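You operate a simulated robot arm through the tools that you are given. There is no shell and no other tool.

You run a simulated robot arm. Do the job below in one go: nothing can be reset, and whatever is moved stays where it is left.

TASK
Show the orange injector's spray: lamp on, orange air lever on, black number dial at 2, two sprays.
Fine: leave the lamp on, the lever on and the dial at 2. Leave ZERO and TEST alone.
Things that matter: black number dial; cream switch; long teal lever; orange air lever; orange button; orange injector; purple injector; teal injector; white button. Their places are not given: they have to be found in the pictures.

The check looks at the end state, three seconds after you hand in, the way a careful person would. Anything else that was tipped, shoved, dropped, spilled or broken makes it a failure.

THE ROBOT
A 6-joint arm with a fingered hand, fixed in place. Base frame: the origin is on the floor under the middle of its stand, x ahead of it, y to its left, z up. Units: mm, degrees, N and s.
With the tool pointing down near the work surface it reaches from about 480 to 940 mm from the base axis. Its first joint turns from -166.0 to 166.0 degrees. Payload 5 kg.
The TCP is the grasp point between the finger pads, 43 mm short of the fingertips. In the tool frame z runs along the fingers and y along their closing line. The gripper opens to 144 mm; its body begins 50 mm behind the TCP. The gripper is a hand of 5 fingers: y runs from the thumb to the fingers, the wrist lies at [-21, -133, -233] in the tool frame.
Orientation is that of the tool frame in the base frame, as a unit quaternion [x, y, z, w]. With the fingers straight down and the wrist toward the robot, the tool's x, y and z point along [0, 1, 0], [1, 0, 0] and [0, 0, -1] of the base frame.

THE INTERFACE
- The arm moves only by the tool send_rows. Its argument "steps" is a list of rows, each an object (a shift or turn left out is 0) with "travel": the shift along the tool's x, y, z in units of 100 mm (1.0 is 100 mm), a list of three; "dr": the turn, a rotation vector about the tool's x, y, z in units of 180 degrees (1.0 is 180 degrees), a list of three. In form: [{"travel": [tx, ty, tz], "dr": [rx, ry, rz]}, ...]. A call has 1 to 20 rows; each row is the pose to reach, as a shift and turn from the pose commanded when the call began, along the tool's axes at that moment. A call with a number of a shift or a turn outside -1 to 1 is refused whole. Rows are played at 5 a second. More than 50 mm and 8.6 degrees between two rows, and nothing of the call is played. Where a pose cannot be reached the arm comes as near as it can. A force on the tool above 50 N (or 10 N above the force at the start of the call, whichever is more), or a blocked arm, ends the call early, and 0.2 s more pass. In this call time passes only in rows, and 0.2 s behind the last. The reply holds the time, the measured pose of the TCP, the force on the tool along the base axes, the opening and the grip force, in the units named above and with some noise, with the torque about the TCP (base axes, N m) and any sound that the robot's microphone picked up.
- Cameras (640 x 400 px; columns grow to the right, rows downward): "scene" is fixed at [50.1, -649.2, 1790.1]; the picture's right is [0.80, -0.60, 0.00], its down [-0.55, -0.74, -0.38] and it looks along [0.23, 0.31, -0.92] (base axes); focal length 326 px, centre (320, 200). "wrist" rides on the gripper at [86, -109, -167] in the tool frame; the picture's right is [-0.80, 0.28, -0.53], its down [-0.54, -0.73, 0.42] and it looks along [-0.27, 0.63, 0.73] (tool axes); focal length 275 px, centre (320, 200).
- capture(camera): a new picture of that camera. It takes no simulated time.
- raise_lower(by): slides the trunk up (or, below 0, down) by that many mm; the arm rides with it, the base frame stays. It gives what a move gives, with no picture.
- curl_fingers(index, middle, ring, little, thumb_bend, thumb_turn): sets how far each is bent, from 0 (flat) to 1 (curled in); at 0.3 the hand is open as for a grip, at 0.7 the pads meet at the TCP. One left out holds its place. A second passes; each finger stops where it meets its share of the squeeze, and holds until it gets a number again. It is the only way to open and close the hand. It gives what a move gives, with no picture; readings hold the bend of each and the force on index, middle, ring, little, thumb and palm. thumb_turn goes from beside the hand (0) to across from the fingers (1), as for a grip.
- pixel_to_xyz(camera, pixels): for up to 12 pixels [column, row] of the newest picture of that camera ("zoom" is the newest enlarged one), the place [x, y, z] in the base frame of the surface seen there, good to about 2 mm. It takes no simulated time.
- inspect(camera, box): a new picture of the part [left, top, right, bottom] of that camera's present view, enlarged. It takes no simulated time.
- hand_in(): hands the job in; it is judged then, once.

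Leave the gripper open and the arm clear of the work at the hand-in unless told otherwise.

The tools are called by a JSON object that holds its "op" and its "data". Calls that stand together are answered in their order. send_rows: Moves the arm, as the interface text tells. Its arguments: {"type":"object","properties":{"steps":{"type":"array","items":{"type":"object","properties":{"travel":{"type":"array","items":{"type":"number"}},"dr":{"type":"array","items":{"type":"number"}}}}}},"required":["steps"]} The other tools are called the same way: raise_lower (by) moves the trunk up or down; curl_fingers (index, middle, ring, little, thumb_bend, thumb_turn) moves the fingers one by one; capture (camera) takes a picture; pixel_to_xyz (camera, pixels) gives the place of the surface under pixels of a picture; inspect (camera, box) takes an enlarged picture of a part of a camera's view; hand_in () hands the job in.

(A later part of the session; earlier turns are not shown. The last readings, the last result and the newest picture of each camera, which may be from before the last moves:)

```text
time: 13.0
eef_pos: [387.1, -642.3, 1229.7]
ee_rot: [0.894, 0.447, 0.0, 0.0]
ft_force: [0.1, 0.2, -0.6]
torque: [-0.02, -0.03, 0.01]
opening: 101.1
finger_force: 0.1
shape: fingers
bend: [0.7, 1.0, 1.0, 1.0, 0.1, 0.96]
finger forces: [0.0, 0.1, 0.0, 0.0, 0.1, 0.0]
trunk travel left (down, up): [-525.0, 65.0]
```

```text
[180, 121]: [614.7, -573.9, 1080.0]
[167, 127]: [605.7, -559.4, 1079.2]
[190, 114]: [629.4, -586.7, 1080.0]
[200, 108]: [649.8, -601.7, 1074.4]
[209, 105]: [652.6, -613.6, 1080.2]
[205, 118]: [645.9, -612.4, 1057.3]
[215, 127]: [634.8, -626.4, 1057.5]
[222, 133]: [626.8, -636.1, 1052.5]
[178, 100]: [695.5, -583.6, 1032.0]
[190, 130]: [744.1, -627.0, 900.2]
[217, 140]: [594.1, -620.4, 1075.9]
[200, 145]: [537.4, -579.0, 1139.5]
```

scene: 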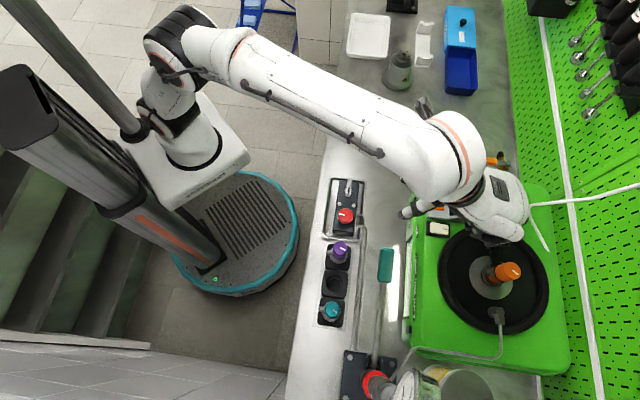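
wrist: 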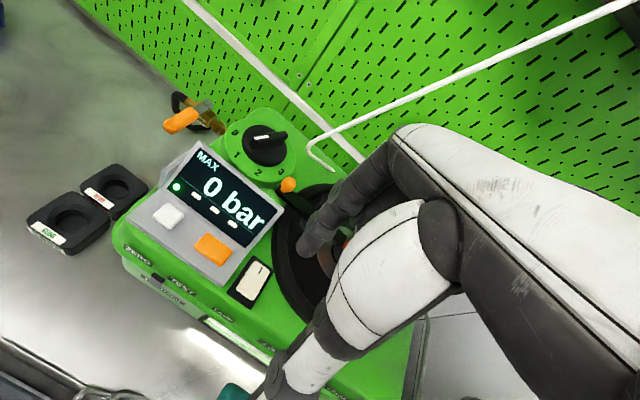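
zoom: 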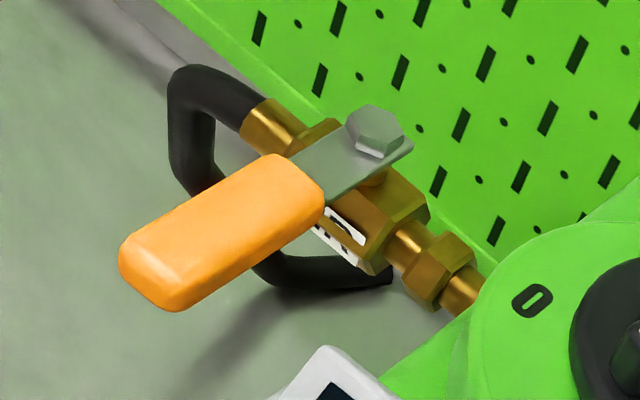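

The handle lies along u at v≈-92 (z top 1080), the machine's edge is at v≈-139, so there's a ~35 mm gap to get a finger in on the machine side. The hand's other fingers should be on the open-bench side, so I'll use the little finger (tool -x side) as the poker: curl index, middle, ring, and half-extend the little finger.

{"op": "curl_fingers", "data": {"index": 1.0, "middle": 1.0, "ring": 1.0, "little": 0.5, "thumb_bend": 0.1}}

{"op": "inspect", "data": {"camera": "scene", "box": [400, 150, 560, 270]}}

{"op": "inspect", "data": {"camera": "wrist", "box": [240, 120, 460, 330]}}

```text
time: 14.0
eef_pos: [388.6, -643.1, 1230.2]
ee_rot: [0.894, 0.448, 0.0, 0.0]
ft_force: [0.5, 0.2, 0.0]
torque: [-0.01, -0.01, 0.01]
opening: 108.3
finger_force: 0.1
shape: fingers
bend: [1.0, 1.0, 1.0, 0.5, 0.1, 0.96]
finger forces: [0.1, 0.1, 0.0, 0.1, 0.0, 0.0]
trunk travel left (down, up): [-525.0, 65.0]
```

```text
3.33 times, centred on (480, 210) of scene
```

zoom: 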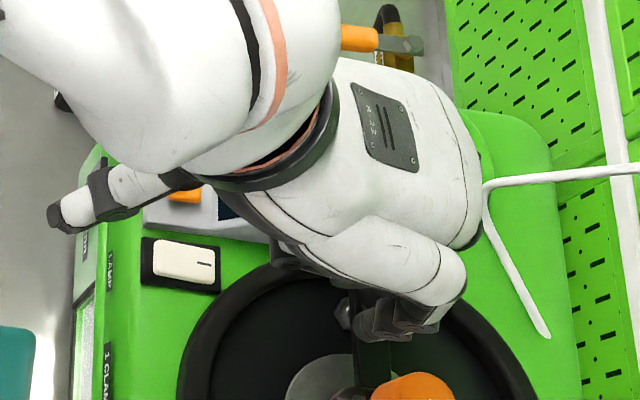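

```text
1.90 times, centred on (350, 225) of wrist
```

zoom: 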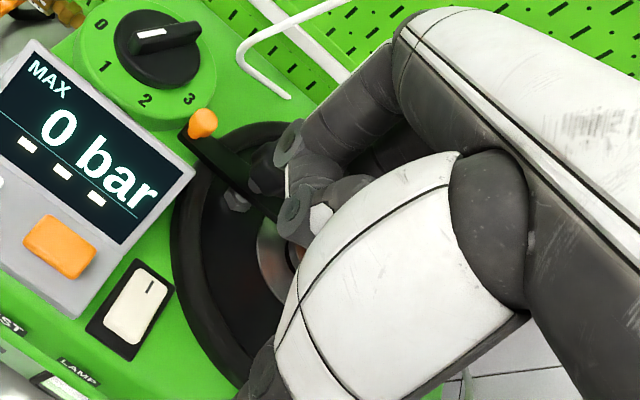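

I'll zoom further on the little finger in the scene (columns 455-525, rows 210-265) and query its tip.

{"op": "inspect", "data": {"camera": "scene", "box": [460, 215, 530, 265]}}

{"op": "pixel_to_xyz", "data": {"camera": "zoom", "pixels": [[320, 200], [260, 215], [230, 220], [220, 180], [300, 240], [350, 235], [400, 150], [340, 180], [280, 190], [250, 240]]}}

```text
8.00 times, centred on (495, 240) of scene
```

zoom: 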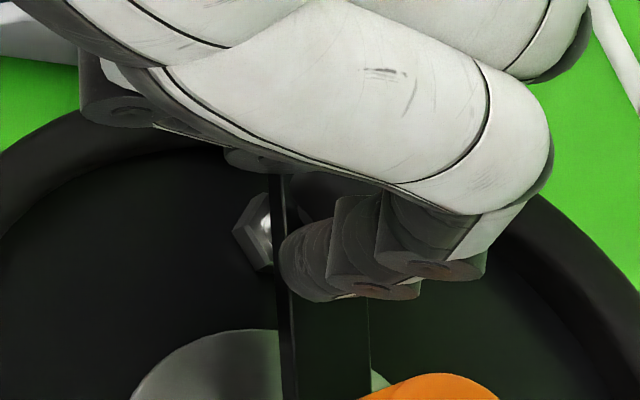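

```text
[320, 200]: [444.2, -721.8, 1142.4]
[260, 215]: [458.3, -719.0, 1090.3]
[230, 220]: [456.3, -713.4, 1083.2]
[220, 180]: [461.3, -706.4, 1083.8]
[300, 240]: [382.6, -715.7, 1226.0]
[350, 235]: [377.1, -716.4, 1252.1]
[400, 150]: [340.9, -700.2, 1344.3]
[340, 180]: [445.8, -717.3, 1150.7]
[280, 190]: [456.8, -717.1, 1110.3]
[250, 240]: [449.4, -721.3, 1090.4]
```

With bend 0.5 the little fingertip is only about level with the TCP, so it barely clears the curled fingers; I'll tilt the hand forward (about tool x) so a straighter little finger points down. First I'll raise 60 mm and move +150 mm along v, away from the injector.

{"op": "send_rows", "data": {"steps": [{"travel": [0, 0, -0.3]}, {"travel": [0.2, 0, -0.6]}, {"travel": [0.5, 0, -0.6]}, {"travel": [0.8, 0, -0.6]}, {"travel": [1.0, 0, -0.6]}]}}

{"op": "send_rows", "data": {"steps": [{"travel": [0.25, 0, 0]}, {"travel": [0.5, 0, 0], "dr": [0, 0, 0]}, {"travel": [0.5, 0, 0], "dr": [0.04, 0, 0]}, {"travel": [0.5, 0, 0], "dr": [0.08, 0, 0]}, {"travel": [0.5, 0, 0], "dr": [0.12, 0, 0]}, {"travel": [0.5, 0, 0], "dr": [0.16, 0, 0]}, {"travel": [0.5, 0, 0], "dr": [0.2, 0, 0]}, {"travel": [0.5, 0, 0], "dr": [0.2, 0, 0]}]}}

{"op": "curl_fingers", "data": {"little": 0.2}}

{"op": "capture", "data": {"camera": "scene"}}

{"op": "capture", "data": {"camera": "wrist"}}

```text
time: 15.2
eef_pos: [446.4, -560.2, 1291.1]
ee_rot: [0.894, 0.447, 0.0, 0.001]
ft_force: [1.5, 1.1, 0.2]
torque: [0.0, 0.0, 0.01]
opening: 108.5
finger_force: 0.0
shape: fingers
bend: [1.0, 1.0, 1.0, 0.5, 0.1, 0.96]
finger forces: [0.1, 0.0, 0.0, 0.1, 0.0, 0.0]
trunk travel left (down, up): [-525.0, 65.0]
```

```text
time: 17.0
eef_pos: [495.8, -455.6, 1242.9]
ee_rot: [0.852, 0.425, -0.134, -0.274]
ft_force: [-0.6, -1.9, 0.1]
torque: [0.11, 0.03, -0.02]
opening: 108.5
finger_force: 0.1
shape: fingers
bend: [1.0, 1.0, 1.0, 0.5, 0.1, 0.96]
finger forces: [0.0, 0.1, 0.1, 0.0, 0.0, 0.0]
out of reach, approached as far as the arm can: row 5, 6, 7, 8
trunk travel left (down, up): [-525.0, 65.0]
```

```text
time: 18.0
eef_pos: [495.3, -455.4, 1243.5]
ee_rot: [0.853, 0.425, -0.134, -0.273]
ft_force: [0.2, 0.6, -0.3]
torque: [-0.01, 0.01, 0.0]
opening: 108.5
finger_force: 0.1
shape: fingers
bend: [1.0, 1.0, 1.0, 0.2, 0.1, 0.96]
finger forces: [0.0, 0.1, 0.0, 0.0, 0.0, 0.0]
trunk travel left (down, up): [-525.0, 65.0]
```

```text
taken
```

scene: 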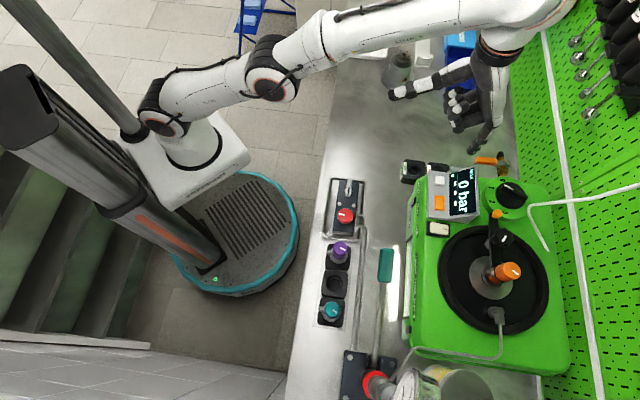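

```text
taken
```

wrist: 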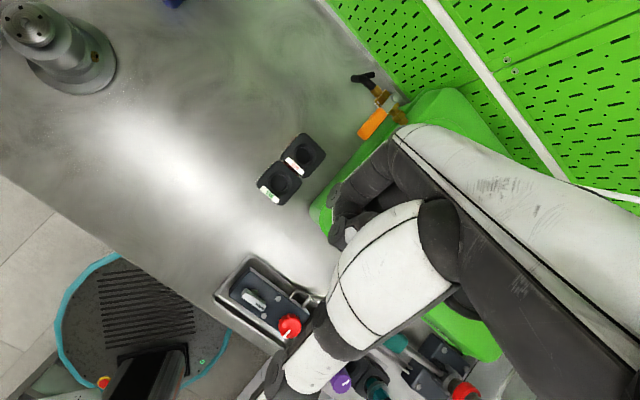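

The tilt was reached (35.6°) but the position was limited: the arm is near full stretch at this height (TCP now at u≈670, v≈-67, z 1243). I'll look at the fingers in the scene here (columns 380-520, rows 50-165).

{"op": "inspect", "data": {"camera": "scene", "box": [380, 50, 520, 165]}}

{"op": "pixel_to_xyz", "data": {"camera": "scene", "pixels": [[474, 151], [478, 148], [482, 140], [488, 128], [455, 128], [462, 125], [448, 100], [468, 110], [395, 93], [500, 100], [490, 110], [497, 70]]}}

```text
3.48 times, centred on (450, 108) of scene
```

zoom: 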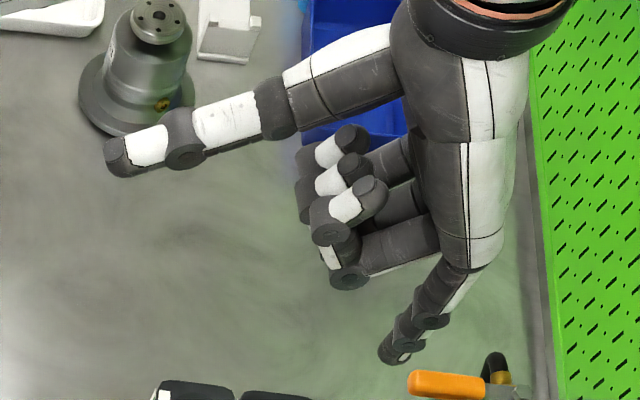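

```text
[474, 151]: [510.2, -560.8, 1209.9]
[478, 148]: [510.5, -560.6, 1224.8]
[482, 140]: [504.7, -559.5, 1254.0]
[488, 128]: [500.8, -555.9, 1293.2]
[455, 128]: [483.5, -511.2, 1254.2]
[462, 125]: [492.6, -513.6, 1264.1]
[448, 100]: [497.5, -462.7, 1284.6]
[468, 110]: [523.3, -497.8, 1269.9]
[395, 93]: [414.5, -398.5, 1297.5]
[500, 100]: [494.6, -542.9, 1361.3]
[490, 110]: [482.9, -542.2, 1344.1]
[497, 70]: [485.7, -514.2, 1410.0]
```

From here the little fingertip hangs ~45 mm below the curled fingers: good poker, but reach is short. I'll raise the trunk 60 mm for reach, then reduce the forward tilt to 20° and roll 15° so the little side is lowest.

{"op": "raise_lower", "data": {"by": 60}}

{"op": "send_rows", "data": {"steps": [{"travel": [0, 0, 0], "dr": [-0.029, 0.028, -0.0038]}, {"travel": [0, 0, 0], "dr": [-0.058, 0.0556, -0.0075]}, {"travel": [0, 0, 0], "dr": [-0.0867, 0.0833, -0.0113]}, {"travel": [0, 0, 0], "dr": [-0.0867, 0.0833, -0.0113]}]}}

{"op": "capture", "data": {"camera": "scene"}}

```text
time: 19.0
eef_pos: [495.8, -453.3, 1303.4]
ee_rot: [0.853, 0.424, -0.134, -0.274]
ft_force: [-0.1, 0.3, -0.6]
torque: [0.03, -0.01, -0.02]
opening: 108.2
finger_force: 0.2
shape: fingers
bend: [1.0, 1.0, 1.0, 0.2, 0.1, 0.96]
finger forces: [0.0, 0.1, 0.0, 0.0, 0.0, 0.0]
trunk travel left (down, up): [-585.0, 5.0]
```

```text
time: 20.0
eef_pos: [493.5, -454.1, 1303.6]
ee_rot: [0.885, 0.415, 0.042, -0.209]
ft_force: [-0.5, 0.6, 0.1]
torque: [-0.05, -0.01, -0.01]
opening: 108.2
finger_force: 0.0
shape: fingers
bend: [1.0, 1.0, 1.0, 0.2, 0.1, 0.96]
finger forces: [0.0, 0.0, 0.0, 0.0, 0.0, 0.1]
trunk travel left (down, up): [-585.0, 5.0]
```

```text
taken
```

scene: 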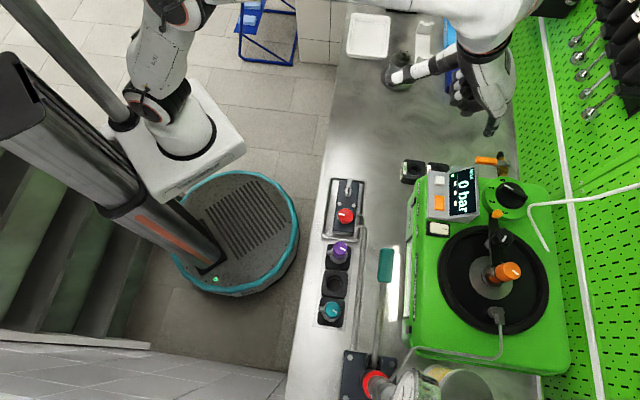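

The command frame follows the achieved pose, good. TCP is now (493.5,-454.1,1303.6). I'll zoom on the little finger (columns 440-520, rows 60-145) to measure its tip and the curled fingers.

{"op": "inspect", "data": {"camera": "scene", "box": [430, 60, 526, 145]}}

{"op": "pixel_to_xyz", "data": {"camera": "scene", "pixels": [[488, 135], [491, 134], [489, 130], [493, 128], [495, 120], [468, 108], [460, 103], [475, 112], [480, 105], [455, 98], [500, 105], [470, 100]]}}

```text
4.71 times, centred on (478, 102) of scene
```

zoom: 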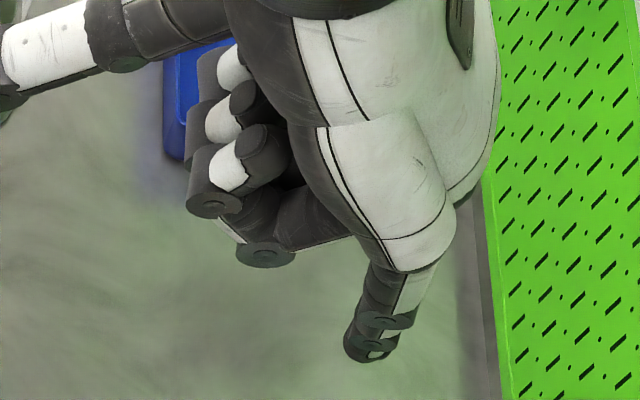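

```text
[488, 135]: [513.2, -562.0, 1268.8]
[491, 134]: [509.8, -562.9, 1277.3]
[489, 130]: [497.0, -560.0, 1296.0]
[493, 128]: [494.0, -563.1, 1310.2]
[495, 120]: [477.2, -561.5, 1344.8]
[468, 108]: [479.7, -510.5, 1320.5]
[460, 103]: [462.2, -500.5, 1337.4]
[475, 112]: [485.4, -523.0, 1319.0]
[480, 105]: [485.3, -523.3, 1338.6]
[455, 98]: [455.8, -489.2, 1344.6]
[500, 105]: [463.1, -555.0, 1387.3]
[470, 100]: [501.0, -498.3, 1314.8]
```

The little tip (bottom near z 1262) hangs ~50 mm below the curled fingers. Now I'll re-measure the handle edges and the gap with a scene zoom (columns 465-520, rows 145-190), which is unobstructed.

{"op": "inspect", "data": {"camera": "scene", "box": [464, 144, 524, 184]}}

{"op": "pixel_to_xyz", "data": {"camera": "zoom", "pixels": [[110, 160], [120, 130], [125, 185], [200, 140], [205, 175], [205, 195], [290, 150], [290, 200], [345, 160], [400, 170], [200, 260], [140, 260]]}}

```text
10.00 times, centred on (494, 164) of scene
```

zoom: 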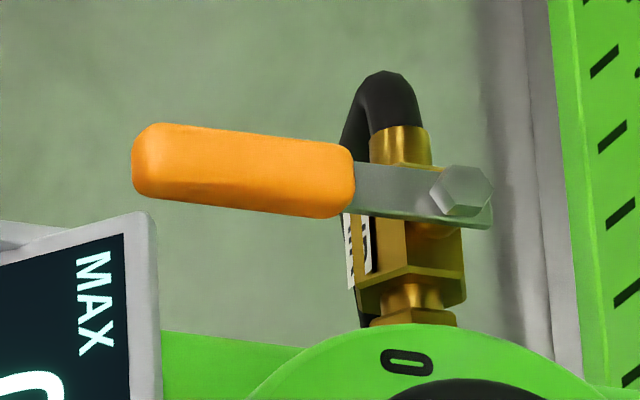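

```text
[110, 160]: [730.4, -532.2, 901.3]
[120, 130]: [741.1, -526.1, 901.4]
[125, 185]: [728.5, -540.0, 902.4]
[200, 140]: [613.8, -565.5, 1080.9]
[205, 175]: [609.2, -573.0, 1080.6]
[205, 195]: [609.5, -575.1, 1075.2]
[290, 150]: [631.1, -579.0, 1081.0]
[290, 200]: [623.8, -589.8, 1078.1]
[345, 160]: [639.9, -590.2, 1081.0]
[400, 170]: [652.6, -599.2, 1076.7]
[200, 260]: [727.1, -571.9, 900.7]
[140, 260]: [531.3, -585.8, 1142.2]
```

Handle's machine-side edge is at v≈-95, top z 1081; the machine edge is at v≈-139. Target: little tip centre at u≈832, v≈-115, bottom z≈1062. I'll approach in two diagonal moves, staying clear of the display housing corner (z 1142).

{"op": "send_rows", "data": {"steps": [{"travel": [0.042, 0.15, 0.14]}, {"travel": [0.083, 0.3, 0.28]}, {"travel": [0.125, 0.45, 0.42]}, {"travel": [0.125, 0.45, 0.42]}]}}

{"op": "send_rows", "data": {"steps": [{"travel": [-0.026, 0.216, 0.097]}, {"travel": [-0.051, 0.433, 0.194]}, {"travel": [-0.077, 0.649, 0.291]}, {"travel": [-0.077, 0.649, 0.291]}]}}

{"op": "inspect", "data": {"camera": "scene", "box": [420, 80, 580, 200]}}

```text
time: 21.0
eef_pos: [532.0, -454.6, 1251.7]
ee_rot: [0.884, 0.415, 0.041, -0.211]
ft_force: [0.0, 0.2, 0.7]
torque: [0.01, 0.0, 0.0]
opening: 108.6
finger_force: 0.1
shape: fingers
bend: [1.0, 1.0, 1.0, 0.2, 0.1, 0.96]
finger forces: [0.0, 0.1, 0.0, 0.0, 0.1, 0.0]
trunk travel left (down, up): [-585.0, 5.0]
```

```text
time: 22.0
eef_pos: [572.8, -487.8, 1202.5]
ee_rot: [0.885, 0.414, 0.043, -0.21]
ft_force: [0.6, -1.1, -0.9]
torque: [0.0, 0.05, 0.0]
opening: 108.7
finger_force: 0.0
shape: fingers
bend: [1.0, 1.0, 1.0, 0.2, 0.1, 0.96]
finger forces: [0.0, 0.0, 0.1, 0.1, 0.0, 0.0]
trunk travel left (down, up): [-585.0, 5.0]
```

```text
3.33 times, centred on (500, 140) of scene
```

zoom: 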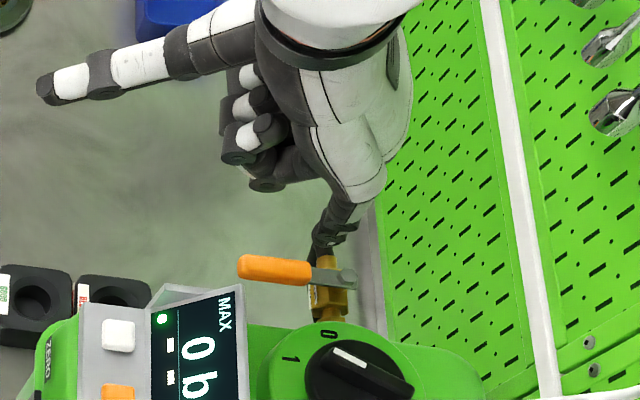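

TCP is at u≈751, v≈-46, z 1202. I'll query the little tip at zoom (316,258), (325,240) and nearby.

{"op": "pixel_to_xyz", "data": {"camera": "zoom", "pixels": [[314, 260], [312, 252], [318, 262], [322, 245], [330, 238], [335, 220], [268, 183], [290, 175], [340, 200], [370, 195]]}}

```text
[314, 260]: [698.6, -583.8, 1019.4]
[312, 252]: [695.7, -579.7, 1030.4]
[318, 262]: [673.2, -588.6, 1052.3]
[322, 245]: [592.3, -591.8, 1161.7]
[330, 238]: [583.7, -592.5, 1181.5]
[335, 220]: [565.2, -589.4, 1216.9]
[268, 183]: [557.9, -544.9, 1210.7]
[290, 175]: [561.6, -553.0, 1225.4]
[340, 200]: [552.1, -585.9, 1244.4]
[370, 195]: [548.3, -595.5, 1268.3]
```

Tip surface reads u≈829, v≈-118, z≈1160, centre about v≈-113. I'll go straight down 95 mm (shift -2 mm v) into the gap between handle and machine.

{"op": "send_rows", "data": {"steps": [{"travel": [-0.064, 0.08, 0.215]}, {"travel": [-0.128, 0.159, 0.43]}, {"travel": [-0.191, 0.239, 0.645]}, {"travel": [-0.23, 0.286, 0.774]}, {"travel": [-0.255, 0.318, 0.86]}, {"travel": [-0.255, 0.318, 0.86]}]}}

{"op": "inspect", "data": {"camera": "scene", "box": [440, 110, 560, 210]}}

{"op": "capture", "data": {"camera": "wrist"}}

```text
time: 23.4
eef_pos: [570.7, -486.4, 1105.8]
ee_rot: [0.885, 0.414, 0.042, -0.21]
ft_force: [-0.6, 1.0, -0.3]
torque: [-0.03, -0.01, -0.02]
opening: 108.3
finger_force: 0.1
shape: fingers
bend: [1.0, 1.0, 1.0, 0.2, 0.1, 0.96]
finger forces: [0.1, 0.0, 0.0, 0.0, 0.1, 0.0]
trunk travel left (down, up): [-585.0, 5.0]
```

```text
4.00 times, centred on (500, 160) of scene
```

zoom: 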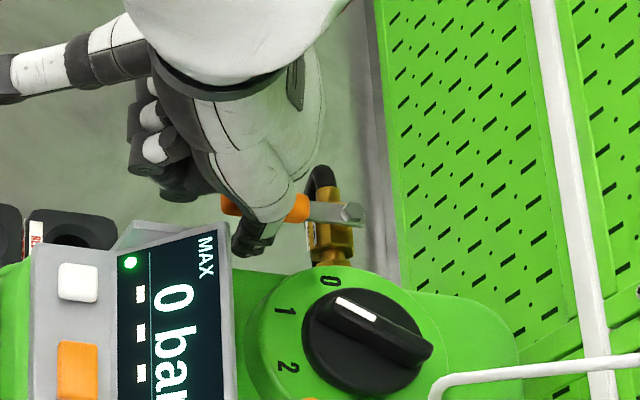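

```text
taken
```

wrist: 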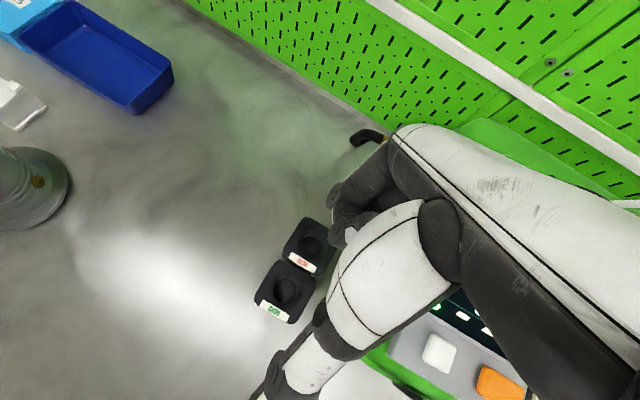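

The little finger is down beside the handle. I'll query the tip at zoom (240,252) and the handle at (300,210) and (228,205) to check their relation.

{"op": "pixel_to_xyz", "data": {"camera": "zoom", "pixels": [[238, 252], [245, 250], [255, 243], [262, 235], [270, 225], [300, 208], [228, 205], [225, 212], [350, 212], [235, 240]]}}

```text
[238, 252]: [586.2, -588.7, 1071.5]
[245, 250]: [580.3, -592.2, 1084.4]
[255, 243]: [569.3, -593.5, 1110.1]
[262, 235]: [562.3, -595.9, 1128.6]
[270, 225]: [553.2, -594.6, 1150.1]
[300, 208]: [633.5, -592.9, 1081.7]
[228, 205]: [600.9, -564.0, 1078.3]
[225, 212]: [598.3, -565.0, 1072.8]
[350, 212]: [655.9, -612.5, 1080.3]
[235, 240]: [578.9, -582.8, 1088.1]
```

Tip centre is near u 826, v -114, between handle and machine. I'll now push the handle toward +v along its arc about the pivot (u 890, v -98): first part to about 30°, in ~10 mm rows, reading force and sound.

{"op": "send_rows", "data": {"steps": [{"travel": [0.045, 0.011, 0.008]}, {"travel": [0.089, 0.022, 0.016]}, {"travel": [0.14, 0.026, 0.029]}, {"travel": [0.196, 0.03, 0.042]}, {"travel": [0.255, 0.034, 0.057]}, {"travel": [0.318, 0.038, 0.073]}]}}

{"op": "inspect", "data": {"camera": "scene", "box": [440, 110, 560, 210]}}

```text
time: 24.8
eef_pos: [593.3, -463.8, 1108.7]
ee_rot: [0.884, 0.414, 0.042, -0.211]
ft_force: [-0.2, 0.1, 0.1]
torque: [-0.01, 0.01, -0.03]
opening: 108.3
finger_force: 0.5
shape: fingers
bend: [1.0, 1.0, 1.0, 0.2, 0.1, 0.96]
finger forces: [0.0, 0.0, 0.0, 0.3, 0.0, 0.1]
trunk travel left (down, up): [-585.0, 5.0]
```

```text
4.00 times, centred on (500, 160) of scene
```

zoom: 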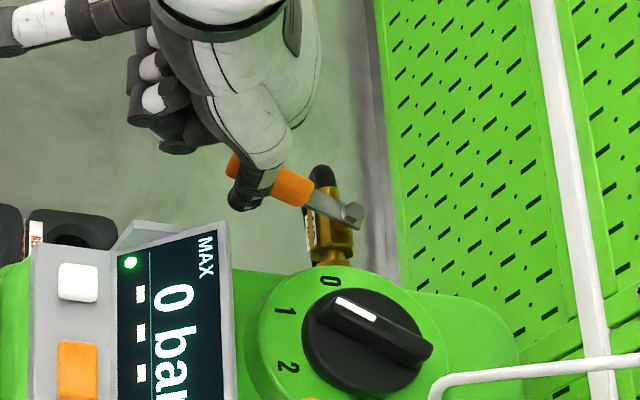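

The handle is turning (now ~25-30° round) with almost no force. I'll continue along the arc to about 85-90°.

{"op": "send_rows", "data": {"steps": [{"travel": [0.05, 0.017, 0.007]}, {"travel": [0.101, 0.035, 0.0145]}, {"travel": [0.15, 0.06, 0.018]}, {"travel": [0.196, 0.087, 0.0215]}, {"travel": [0.24, 0.12, 0.021]}, {"travel": [0.281, 0.153, 0.02]}, {"travel": [0.32, 0.192, 0.016]}, {"travel": [0.355, 0.231, 0.012]}, {"travel": [0.387, 0.276, 0.004]}, {"travel": [0.415, 0.32, -0.004]}]}}

{"op": "inspect", "data": {"camera": "scene", "box": [440, 110, 560, 210]}}

```text
time: 27.0
eef_pos: [645.5, -450.2, 1107.7]
ee_rot: [0.884, 0.415, 0.042, -0.211]
ft_force: [1.0, -0.6, -0.5]
torque: [-0.01, 0.05, -0.01]
opening: 108.7
finger_force: 0.1
shape: fingers
bend: [1.0, 1.0, 1.0, 0.2, 0.1, 0.96]
finger forces: [0.0, 0.0, 0.0, 0.1, 0.0, 0.0]
trunk travel left (down, up): [-585.0, 5.0]
```

```text
4.00 times, centred on (500, 160) of scene
```

zoom: 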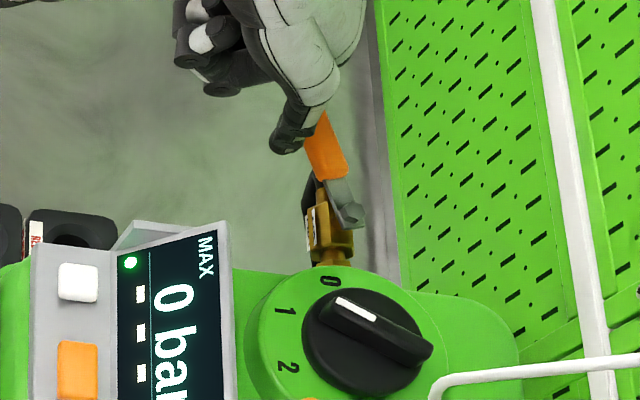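

The handle is about 70-75° round. I'll push on toward +u in 3-4 mm rows, checking force for the stop.

{"op": "send_rows", "data": {"steps": [{"travel": [0.015, 0.03, -0.008]}, {"travel": [0.03, 0.065, -0.015]}, {"travel": [0.044, 0.096, -0.023]}]}}

{"op": "inspect", "data": {"camera": "scene", "box": [440, 110, 560, 210]}}

```text
time: 27.8
eef_pos: [656.7, -454.1, 1108.2]
ee_rot: [0.884, 0.415, 0.041, -0.211]
ft_force: [0.1, 0.0, 1.0]
torque: [0.0, 0.02, -0.02]
opening: 108.6
finger_force: 0.5
shape: fingers
bend: [1.0, 1.0, 1.0, 0.2, 0.1, 0.96]
finger forces: [0.1, 0.1, 0.1, 0.1, 0.1, 0.0]
trunk travel left (down, up): [-585.0, 5.0]
```

```text
4.00 times, centred on (500, 160) of scene
```

zoom: 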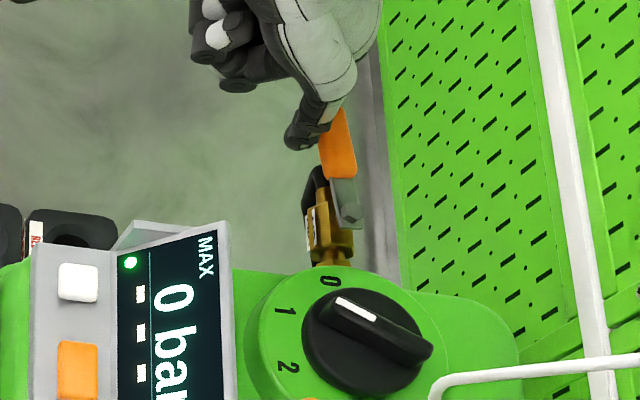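

I'll measure the handle direction now: nut at zoom (352,213), grip at (340,150), (335,115), and the pipe at (330,240).

{"op": "pixel_to_xyz", "data": {"camera": "zoom", "pixels": [[352, 213], [342, 195], [338, 165], [336, 150], [336, 130], [338, 115], [330, 160], [350, 160], [322, 235], [330, 255]]}}

```text
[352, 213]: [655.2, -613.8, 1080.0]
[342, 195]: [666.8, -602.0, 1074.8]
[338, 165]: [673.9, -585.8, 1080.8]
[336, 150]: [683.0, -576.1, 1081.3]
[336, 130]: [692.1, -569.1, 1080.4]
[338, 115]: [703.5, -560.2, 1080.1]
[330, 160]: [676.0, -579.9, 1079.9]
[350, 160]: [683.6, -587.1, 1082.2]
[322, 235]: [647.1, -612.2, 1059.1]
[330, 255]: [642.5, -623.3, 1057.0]
```

The handle now points about 3° past +v; the machine (and pipe) is itself turned ~7° relative to my axes, so about 4-5° remain. Push on +8 mm in 2 mm rows until the stop pushes back.

{"op": "send_rows", "data": {"steps": [{"travel": [0.004, 0.019, -0.006]}, {"travel": [0.007, 0.038, -0.013]}, {"travel": [0.01, 0.057, -0.019]}, {"travel": [0.012, 0.076, -0.025]}]}}

{"op": "inspect", "data": {"camera": "scene", "box": [440, 110, 560, 210]}}

{"op": "pixel_to_xyz", "data": {"camera": "zoom", "pixels": [[330, 160], [338, 160], [346, 160], [352, 160], [337, 140], [345, 140], [350, 140], [340, 125], [346, 125], [352, 213]]}}

```text
time: 28.8
eef_pos: [662.5, -458.8, 1107.3]
ee_rot: [0.884, 0.415, 0.042, -0.21]
ft_force: [0.3, 0.7, 0.0]
torque: [0.05, 0.07, -0.01]
opening: 108.4
finger_force: 0.3
shape: fingers
bend: [1.0, 1.0, 1.0, 0.2, 0.1, 0.96]
finger forces: [0.1, 0.1, 0.1, 0.8, 0.0, 0.0]
trunk travel left (down, up): [-585.0, 5.0]
```

```text
4.00 times, centred on (500, 160) of scene
```

zoom: 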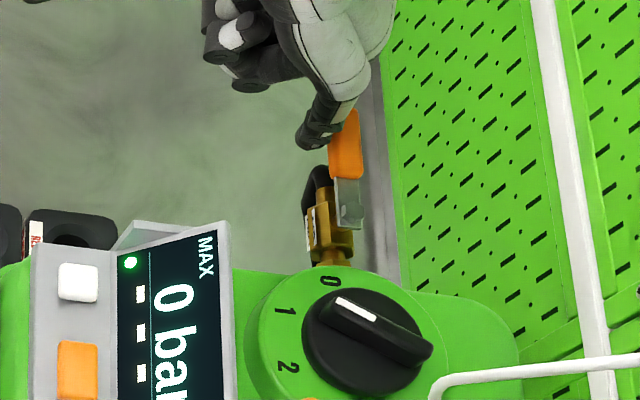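

```text
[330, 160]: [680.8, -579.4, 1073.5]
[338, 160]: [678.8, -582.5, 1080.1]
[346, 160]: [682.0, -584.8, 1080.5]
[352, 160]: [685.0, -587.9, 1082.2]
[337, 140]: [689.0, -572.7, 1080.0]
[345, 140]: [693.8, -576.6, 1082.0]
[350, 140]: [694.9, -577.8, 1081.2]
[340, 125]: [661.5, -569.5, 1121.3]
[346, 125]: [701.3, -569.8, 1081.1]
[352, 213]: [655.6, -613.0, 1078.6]
```

The handle now lies ~90° from where it began and parallel with the valve body. I'll nudge 4 mm more to feel whether it's against its stop.

{"op": "send_rows", "data": {"steps": [{"travel": [0.001, 0.019, -0.006]}, {"travel": [0.002, 0.038, -0.013]}]}}

{"op": "inspect", "data": {"camera": "scene", "box": [464, 124, 524, 184]}}

```text
time: 29.4
eef_pos: [665.9, -461.6, 1108.2]
ee_rot: [0.884, 0.415, 0.042, -0.21]
ft_force: [-3.3, 2.8, 0.7]
torque: [0.05, 0.13, -0.31]
opening: 108.5
finger_force: 2.9
shape: fingers
bend: [1.0, 1.0, 1.0, 0.22, 0.1, 0.96]
finger forces: [0.1, 0.0, 0.0, 5.1, 0.1, 0.1]
trunk travel left (down, up): [-585.0, 5.0]
```

```text
6.67 times, centred on (494, 154) of scene
```

zoom: 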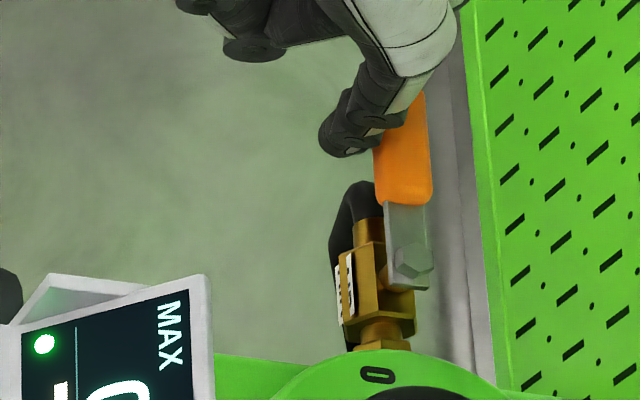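

The little finger now feels 5 N: the handle is against its stop, in line with the pipe (air on). I'll back off 20 mm toward -u, then lift 90 mm.

{"op": "send_rows", "data": {"steps": [{"travel": [-0.009, -0.095, 0.032]}, {"travel": [-0.018, -0.189, 0.064]}, {"travel": [0.056, -0.289, -0.209]}, {"travel": [0.13, -0.39, -0.482]}, {"travel": [0.205, -0.491, -0.756]}, {"travel": [0.205, -0.491, -0.756]}]}}

{"op": "capture", "data": {"camera": "scene"}}

{"op": "inspect", "data": {"camera": "scene", "box": [464, 124, 554, 224]}}

```text
time: 30.8
eef_pos: [649.5, -450.5, 1200.2]
ee_rot: [0.884, 0.415, 0.042, -0.211]
ft_force: [-0.7, -0.2, 0.2]
torque: [0.02, -0.01, 0.01]
opening: 108.4
finger_force: 0.1
shape: fingers
bend: [1.0, 1.0, 1.0, 0.2, 0.1, 0.96]
finger forces: [0.0, 0.1, 0.0, 0.0, 0.0, 0.0]
trunk travel left (down, up): [-585.0, 5.0]
```

```text
taken
```

scene: 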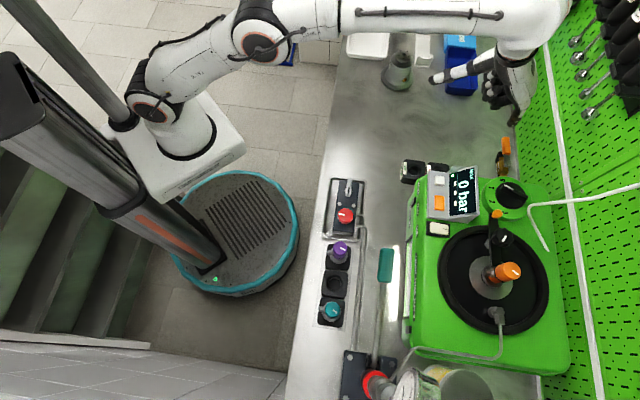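

```text
4.00 times, centred on (509, 174) of scene
```

zoom: 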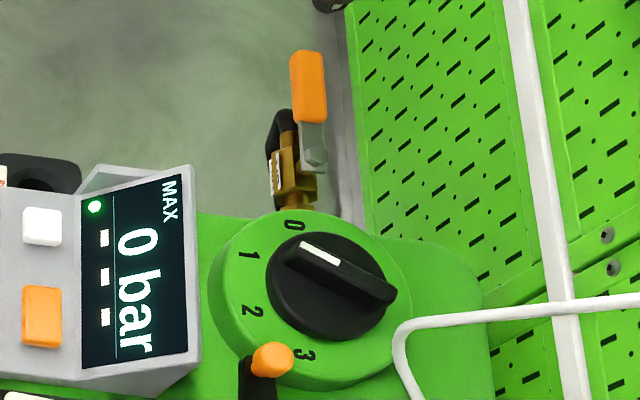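

Air lever done. Next the dial. I'll zoom on it (columns 490-535, rows 172-216) and measure the bar and digits well.

{"op": "inspect", "data": {"camera": "scene", "box": [486, 174, 536, 214]}}

{"op": "pixel_to_xyz", "data": {"camera": "zoom", "pixels": [[195, 85], [215, 110], [260, 130], [300, 155], [350, 185], [395, 215], [175, 105], [330, 210], [280, 90], [200, 200], [370, 260], [280, 270]]}}

```text
10.00 times, centred on (511, 194) of scene
```

zoom: 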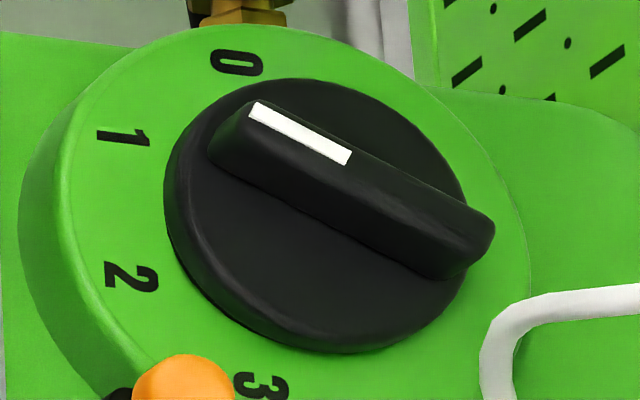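

```text
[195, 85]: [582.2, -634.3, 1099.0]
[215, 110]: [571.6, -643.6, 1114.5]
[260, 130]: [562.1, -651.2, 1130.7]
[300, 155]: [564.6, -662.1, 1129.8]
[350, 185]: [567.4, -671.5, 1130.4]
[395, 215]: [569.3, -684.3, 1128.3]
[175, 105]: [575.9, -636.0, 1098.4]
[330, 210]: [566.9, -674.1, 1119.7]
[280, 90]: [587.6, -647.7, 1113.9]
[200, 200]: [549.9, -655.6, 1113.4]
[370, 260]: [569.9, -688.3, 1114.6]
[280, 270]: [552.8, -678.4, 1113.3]
```

I'll query mark ends, bar ends and digits in this zoom.

{"op": "pixel_to_xyz", "data": {"camera": "zoom", "pixels": [[257, 113], [340, 158], [475, 222], [470, 235], [440, 268], [212, 150], [236, 63], [123, 136], [132, 277], [262, 387], [400, 190], [430, 240]]}}

```text
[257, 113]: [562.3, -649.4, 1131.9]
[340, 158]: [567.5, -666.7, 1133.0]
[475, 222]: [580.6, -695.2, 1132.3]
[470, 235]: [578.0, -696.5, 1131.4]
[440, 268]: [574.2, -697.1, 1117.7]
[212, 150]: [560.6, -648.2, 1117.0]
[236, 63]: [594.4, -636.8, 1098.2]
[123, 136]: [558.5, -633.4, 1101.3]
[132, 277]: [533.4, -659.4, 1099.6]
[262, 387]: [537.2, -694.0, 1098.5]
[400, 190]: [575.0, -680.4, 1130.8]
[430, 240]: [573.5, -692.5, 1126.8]
```

Dial centre fits (573,-672.6): digit 1 at 110°, digit 2 at ~161°, bar now at ~109°. I'll push the bar's marked end with the little finger from its +v side toward -v. First move the fingertip above the spot beside the mark end (u≈858, v≈-160), staying above the bar (z 1132).

{"op": "send_rows", "data": {"steps": [{"travel": [-0.194, -0.02, -0.064]}, {"travel": [-0.387, -0.041, -0.127]}, {"travel": [-0.581, -0.061, -0.191]}, {"travel": [-0.581, -0.061, -0.191]}]}}

{"op": "send_rows", "data": {"steps": [{"travel": [-0.202, -0.009, -0.033]}, {"travel": [-0.404, -0.018, -0.067]}, {"travel": [-0.606, -0.027, -0.1]}, {"travel": [-0.606, -0.027, -0.1]}]}}

{"op": "capture", "data": {"camera": "scene"}}

{"op": "inspect", "data": {"camera": "scene", "box": [450, 120, 560, 220]}}

```text
time: 31.8
eef_pos: [609.5, -498.4, 1204.3]
ee_rot: [0.884, 0.415, 0.042, -0.21]
ft_force: [-0.8, 0.3, 0.0]
torque: [0.02, 0.02, 0.01]
opening: 108.6
finger_force: 0.1
shape: fingers
bend: [1.0, 1.0, 1.0, 0.2, 0.1, 0.96]
finger forces: [0.1, 0.0, 0.0, 0.0, 0.0, 0.0]
trunk travel left (down, up): [-585.0, 5.0]
```

```text
time: 32.8
eef_pos: [567.0, -541.3, 1197.7]
ee_rot: [0.884, 0.415, 0.043, -0.21]
ft_force: [0.6, 0.0, 0.2]
torque: [0.01, -0.01, 0.01]
opening: 109.0
finger_force: 0.0
shape: fingers
bend: [1.0, 1.0, 1.0, 0.2, 0.1, 0.96]
finger forces: [0.0, 0.1, 0.0, 0.0, 0.1, 0.0]
trunk travel left (down, up): [-585.0, 5.0]
```

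```text
taken
```

scene: 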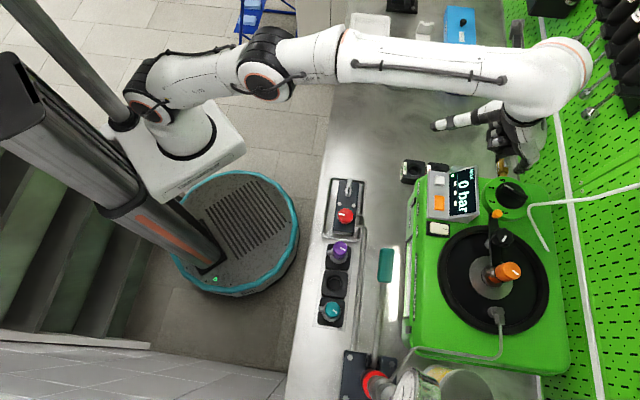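

```text
4.00 times, centred on (505, 170) of scene
```

zoom: 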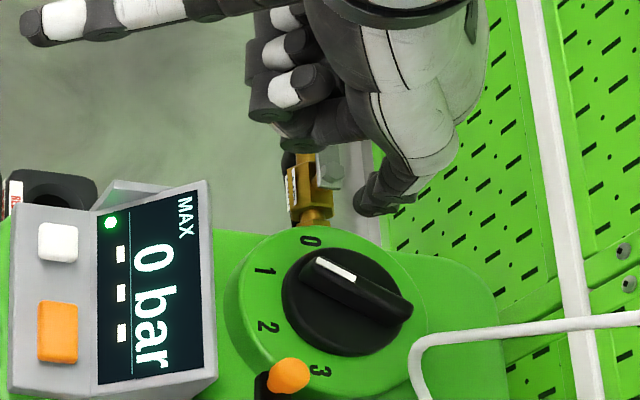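

I'll query the little fingertip at zoom (363,210), (358,200), (375,200).

{"op": "pixel_to_xyz", "data": {"camera": "zoom", "pixels": [[362, 211], [358, 200], [370, 212], [378, 206], [390, 195], [370, 190], [315, 262], [350, 280], [405, 310]]}}

```text
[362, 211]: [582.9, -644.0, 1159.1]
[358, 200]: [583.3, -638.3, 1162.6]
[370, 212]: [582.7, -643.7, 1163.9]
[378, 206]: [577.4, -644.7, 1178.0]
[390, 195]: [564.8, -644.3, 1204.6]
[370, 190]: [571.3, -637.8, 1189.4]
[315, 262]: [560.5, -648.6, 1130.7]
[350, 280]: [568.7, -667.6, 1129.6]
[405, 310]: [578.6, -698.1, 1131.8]
```

Tip centre ≈ (u 856, v -161), bottom ≈ z 1156. I'll lower it 38 mm (with +3 mm v) so that it's beside the bar and just above the knob's disc.

{"op": "send_rows", "data": {"steps": [{"travel": [-0.02, 0.042, 0.118]}, {"travel": [-0.043, 0.085, 0.236]}, {"travel": [-0.065, 0.127, 0.354]}, {"travel": [-0.065, 0.127, 0.354]}]}}

{"op": "inspect", "data": {"camera": "scene", "box": [480, 150, 550, 220]}}

{"op": "pixel_to_xyz", "data": {"camera": "zoom", "pixels": [[320, 200], [300, 190], [330, 180], [290, 180], [340, 200], [310, 210]]}}

```text
time: 33.8
eef_pos: [568.8, -538.3, 1157.2]
ee_rot: [0.884, 0.415, 0.042, -0.21]
ft_force: [0.9, -0.4, -0.9]
torque: [-0.02, 0.0, 0.05]
opening: 108.7
finger_force: 0.0
shape: fingers
bend: [1.0, 1.0, 1.0, 0.2, 0.1, 0.96]
finger forces: [0.0, 0.0, 0.0, 0.0, 0.0, 0.1]
trunk travel left (down, up): [-585.0, 5.0]
```

```text
5.71 times, centred on (515, 185) of scene
```

zoom: 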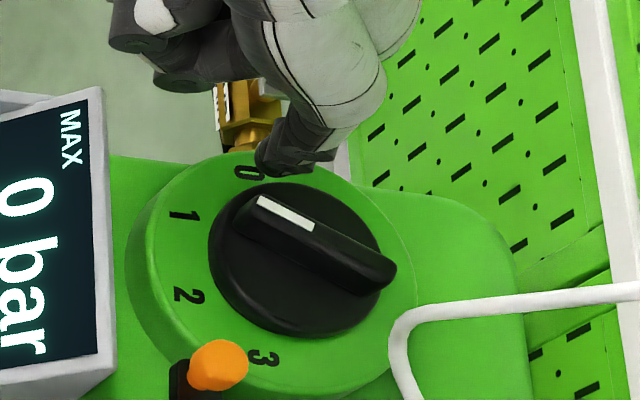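

```text
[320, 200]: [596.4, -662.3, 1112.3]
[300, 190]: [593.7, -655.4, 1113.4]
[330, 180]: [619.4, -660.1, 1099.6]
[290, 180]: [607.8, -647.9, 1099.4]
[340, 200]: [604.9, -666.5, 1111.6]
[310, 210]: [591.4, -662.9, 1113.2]
```

The tip is down beside the marked end. I'll lift 3 mm to clear the disc, close in on the bar, and push the first ~25° of the turn, then check.

{"op": "send_rows", "data": {"steps": [{"travel": [0.007, -0.01, -0.027]}, {"travel": [-0.04, 0.0, -0.045]}, {"travel": [-0.085, 0.01, -0.06]}, {"travel": [-0.1, -0.015, -0.055]}, {"travel": [-0.114, -0.039, -0.05]}, {"travel": [-0.137, -0.063, -0.048]}, {"travel": [-0.16, -0.087, -0.045]}]}}

{"op": "inspect", "data": {"camera": "scene", "box": [480, 150, 550, 220]}}

```text
time: 35.4
eef_pos: [554.0, -546.4, 1162.0]
ee_rot: [0.884, 0.415, 0.042, -0.21]
ft_force: [1.9, 0.2, 0.5]
torque: [-0.04, -0.04, 0.15]
opening: 108.8
finger_force: 1.1
shape: fingers
bend: [1.0, 1.0, 1.0, 0.2, 0.1, 0.96]
finger forces: [0.0, 0.0, 0.0, 1.5, 0.0, 0.0]
trunk travel left (down, up): [-585.0, 5.0]
```

```text
5.71 times, centred on (515, 185) of scene
```

zoom: 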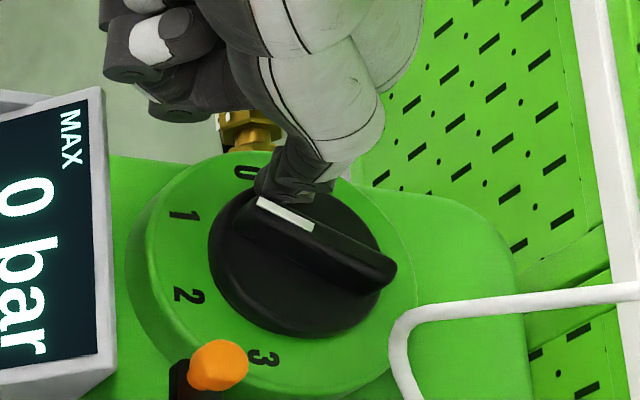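

Now it touches (1.5 N) with the bar still at 1. From here I'll push along the arc for about 25°: -7 mm u, -8 mm v, in small rows.

{"op": "send_rows", "data": {"steps": [{"travel": [-0.025, -0.025, 0.0]}, {"travel": [-0.052, -0.046, 0.0]}, {"travel": [-0.086, -0.066, 0.001]}, {"travel": [-0.086, -0.066, 0.001]}]}}

{"op": "inspect", "data": {"camera": "scene", "box": [480, 150, 550, 220]}}

```text
time: 36.4
eef_pos: [542.7, -550.1, 1162.5]
ee_rot: [0.884, 0.415, 0.041, -0.211]
ft_force: [1.0, 0.8, 0.3]
torque: [-0.01, -0.04, 0.06]
opening: 108.6
finger_force: 0.2
shape: fingers
bend: [1.0, 1.0, 1.0, 0.2, 0.1, 0.96]
finger forces: [0.0, 0.0, 0.1, 0.7, 0.1, 0.0]
trunk travel left (down, up): [-585.0, 5.0]
```

```text
5.71 times, centred on (515, 185) of scene
```

zoom: 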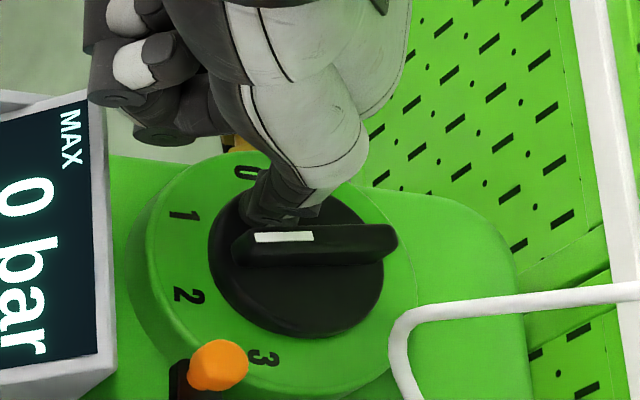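

The bar has turned to about level in the picture (needs ~18-20° more). I'll measure the mark line: zoom (258,238) to (312,236) and bar end (392,240).

{"op": "pixel_to_xyz", "data": {"camera": "zoom", "pixels": [[258, 238], [285, 237], [312, 236], [340, 235], [370, 232], [392, 233], [240, 250], [385, 255]]}}

```text
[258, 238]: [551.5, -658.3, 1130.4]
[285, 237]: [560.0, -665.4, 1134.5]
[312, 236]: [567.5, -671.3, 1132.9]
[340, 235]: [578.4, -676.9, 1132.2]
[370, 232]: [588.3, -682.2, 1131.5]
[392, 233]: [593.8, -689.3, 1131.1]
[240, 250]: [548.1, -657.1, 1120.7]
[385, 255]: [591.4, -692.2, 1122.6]
```

The bar is at ~144°; 2 is at ~161°. I'll push 17° more: -2.3 mm u, -6.5 mm v.

{"op": "send_rows", "data": {"steps": [{"travel": [-0.022, -0.007, -0.003]}, {"travel": [-0.044, -0.014, -0.007]}, {"travel": [-0.065, -0.021, -0.01]}, {"travel": [-0.065, -0.021, -0.01]}]}}

{"op": "inspect", "data": {"camera": "scene", "box": [480, 150, 550, 220]}}

{"op": "pixel_to_xyz", "data": {"camera": "zoom", "pixels": [[254, 255], [280, 248], [305, 242], [335, 232], [360, 225], [385, 217], [240, 265], [260, 256]]}}

```text
time: 37.4
eef_pos: [538.4, -554.2, 1162.7]
ee_rot: [0.884, 0.416, 0.042, -0.21]
ft_force: [1.3, 1.5, -1.1]
torque: [0.06, -0.03, 0.13]
opening: 108.7
finger_force: 1.2
shape: fingers
bend: [1.0, 1.0, 1.0, 0.2, 0.1, 0.96]
finger forces: [0.0, 0.0, 0.0, 1.5, 0.1, 0.0]
trunk travel left (down, up): [-585.0, 5.0]
```

```text
5.71 times, centred on (515, 185) of scene
```

zoom: 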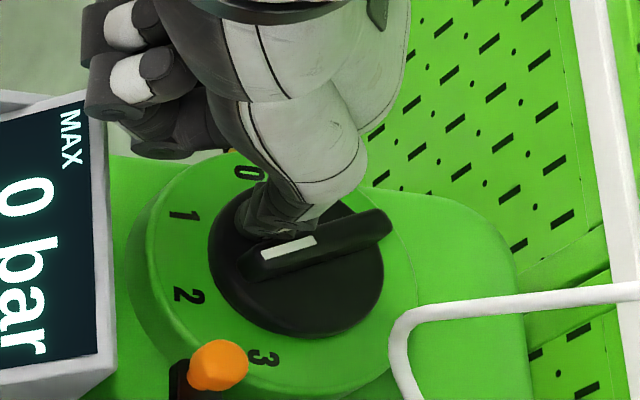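

```text
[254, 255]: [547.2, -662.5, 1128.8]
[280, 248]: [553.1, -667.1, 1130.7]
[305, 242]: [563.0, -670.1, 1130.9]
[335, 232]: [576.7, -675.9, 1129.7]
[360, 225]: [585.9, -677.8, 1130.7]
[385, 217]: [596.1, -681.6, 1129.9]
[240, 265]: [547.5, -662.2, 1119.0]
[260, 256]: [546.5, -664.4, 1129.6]
```

The bar now reads ~159°, i.e. at digit 2. I'll back off +12 mm v, then lift 60 mm, and re-check.

{"op": "send_rows", "data": {"steps": [{"travel": [0.06, 0.014, 0.011]}, {"travel": [0.119, 0.028, 0.022]}, {"travel": [0.17, -0.04, -0.16]}, {"travel": [0.22, -0.106, -0.343]}, {"travel": [0.268, -0.173, -0.525]}, {"travel": [0.268, -0.173, -0.525]}]}}

{"op": "send_rows", "data": {"steps": [{"travel": [0.3, 0.0, 0.0]}, {"travel": [0.6, 0.0, 0.0]}, {"travel": [0.6, 0.0, 0.0]}]}}

{"op": "inspect", "data": {"camera": "scene", "box": [486, 174, 536, 214]}}

```text
time: 38.8
eef_pos: [546.0, -546.5, 1223.1]
ee_rot: [0.884, 0.416, 0.042, -0.21]
ft_force: [0.0, 0.4, -0.4]
torque: [0.01, 0.01, 0.03]
opening: 108.6
finger_force: 0.1
shape: fingers
bend: [1.0, 1.0, 1.0, 0.2, 0.1, 0.96]
finger forces: [0.0, 0.0, 0.0, 0.0, 0.0, 0.1]
trunk travel left (down, up): [-585.0, 5.0]
```

```text
time: 39.6
eef_pos: [586.6, -503.7, 1237.4]
ee_rot: [0.884, 0.414, 0.042, -0.21]
ft_force: [1.1, -0.8, -0.1]
torque: [0.01, -0.03, 0.01]
opening: 108.7
finger_force: 0.1
shape: fingers
bend: [1.0, 1.0, 1.0, 0.2, 0.1, 0.96]
finger forces: [0.0, 0.0, 0.0, 0.0, 0.0, 0.1]
trunk travel left (down, up): [-585.0, 5.0]
```

```text
10.00 times, centred on (511, 194) of scene
```

zoom: 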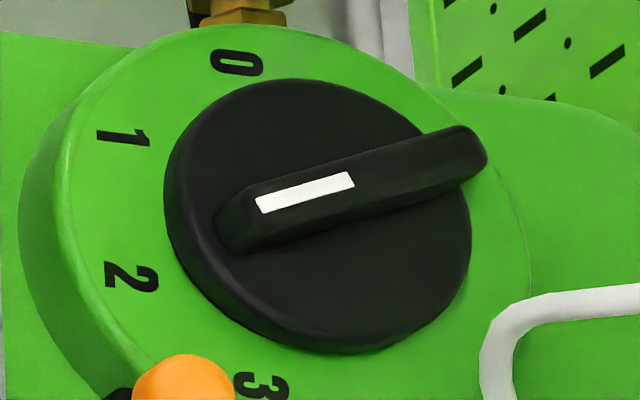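

I'll measure the bar's final direction: mark ends at zoom (262,205) and (350,180), bar end (480,150).

{"op": "pixel_to_xyz", "data": {"camera": "zoom", "pixels": [[262, 204], [350, 180], [475, 145], [260, 195], [400, 160], [450, 140], [225, 215], [305, 192]]}}

{"op": "capture", "data": {"camera": "wrist"}}

{"op": "capture", "data": {"camera": "scene"}}

```text
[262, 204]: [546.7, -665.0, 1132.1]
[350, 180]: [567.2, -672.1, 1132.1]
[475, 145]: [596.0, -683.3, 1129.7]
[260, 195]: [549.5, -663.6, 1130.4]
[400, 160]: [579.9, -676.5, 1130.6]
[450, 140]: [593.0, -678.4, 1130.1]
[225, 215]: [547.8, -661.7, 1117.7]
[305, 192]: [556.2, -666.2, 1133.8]
```

```text
taken
```

wrist: 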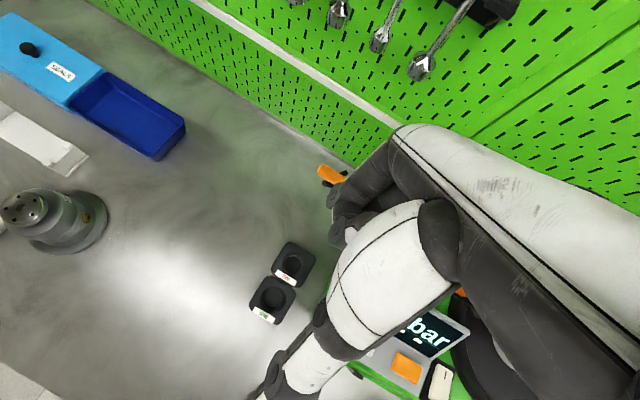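

```text
taken
```

scene: 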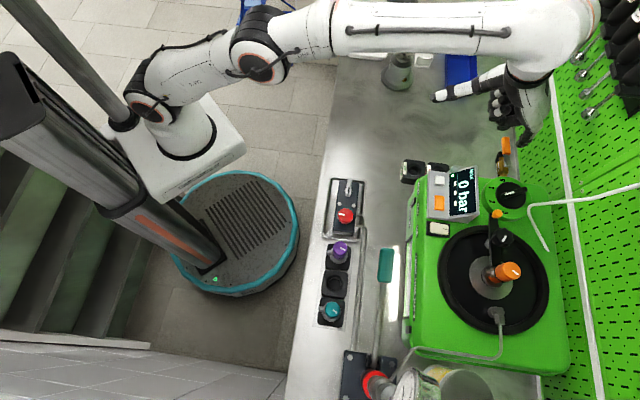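

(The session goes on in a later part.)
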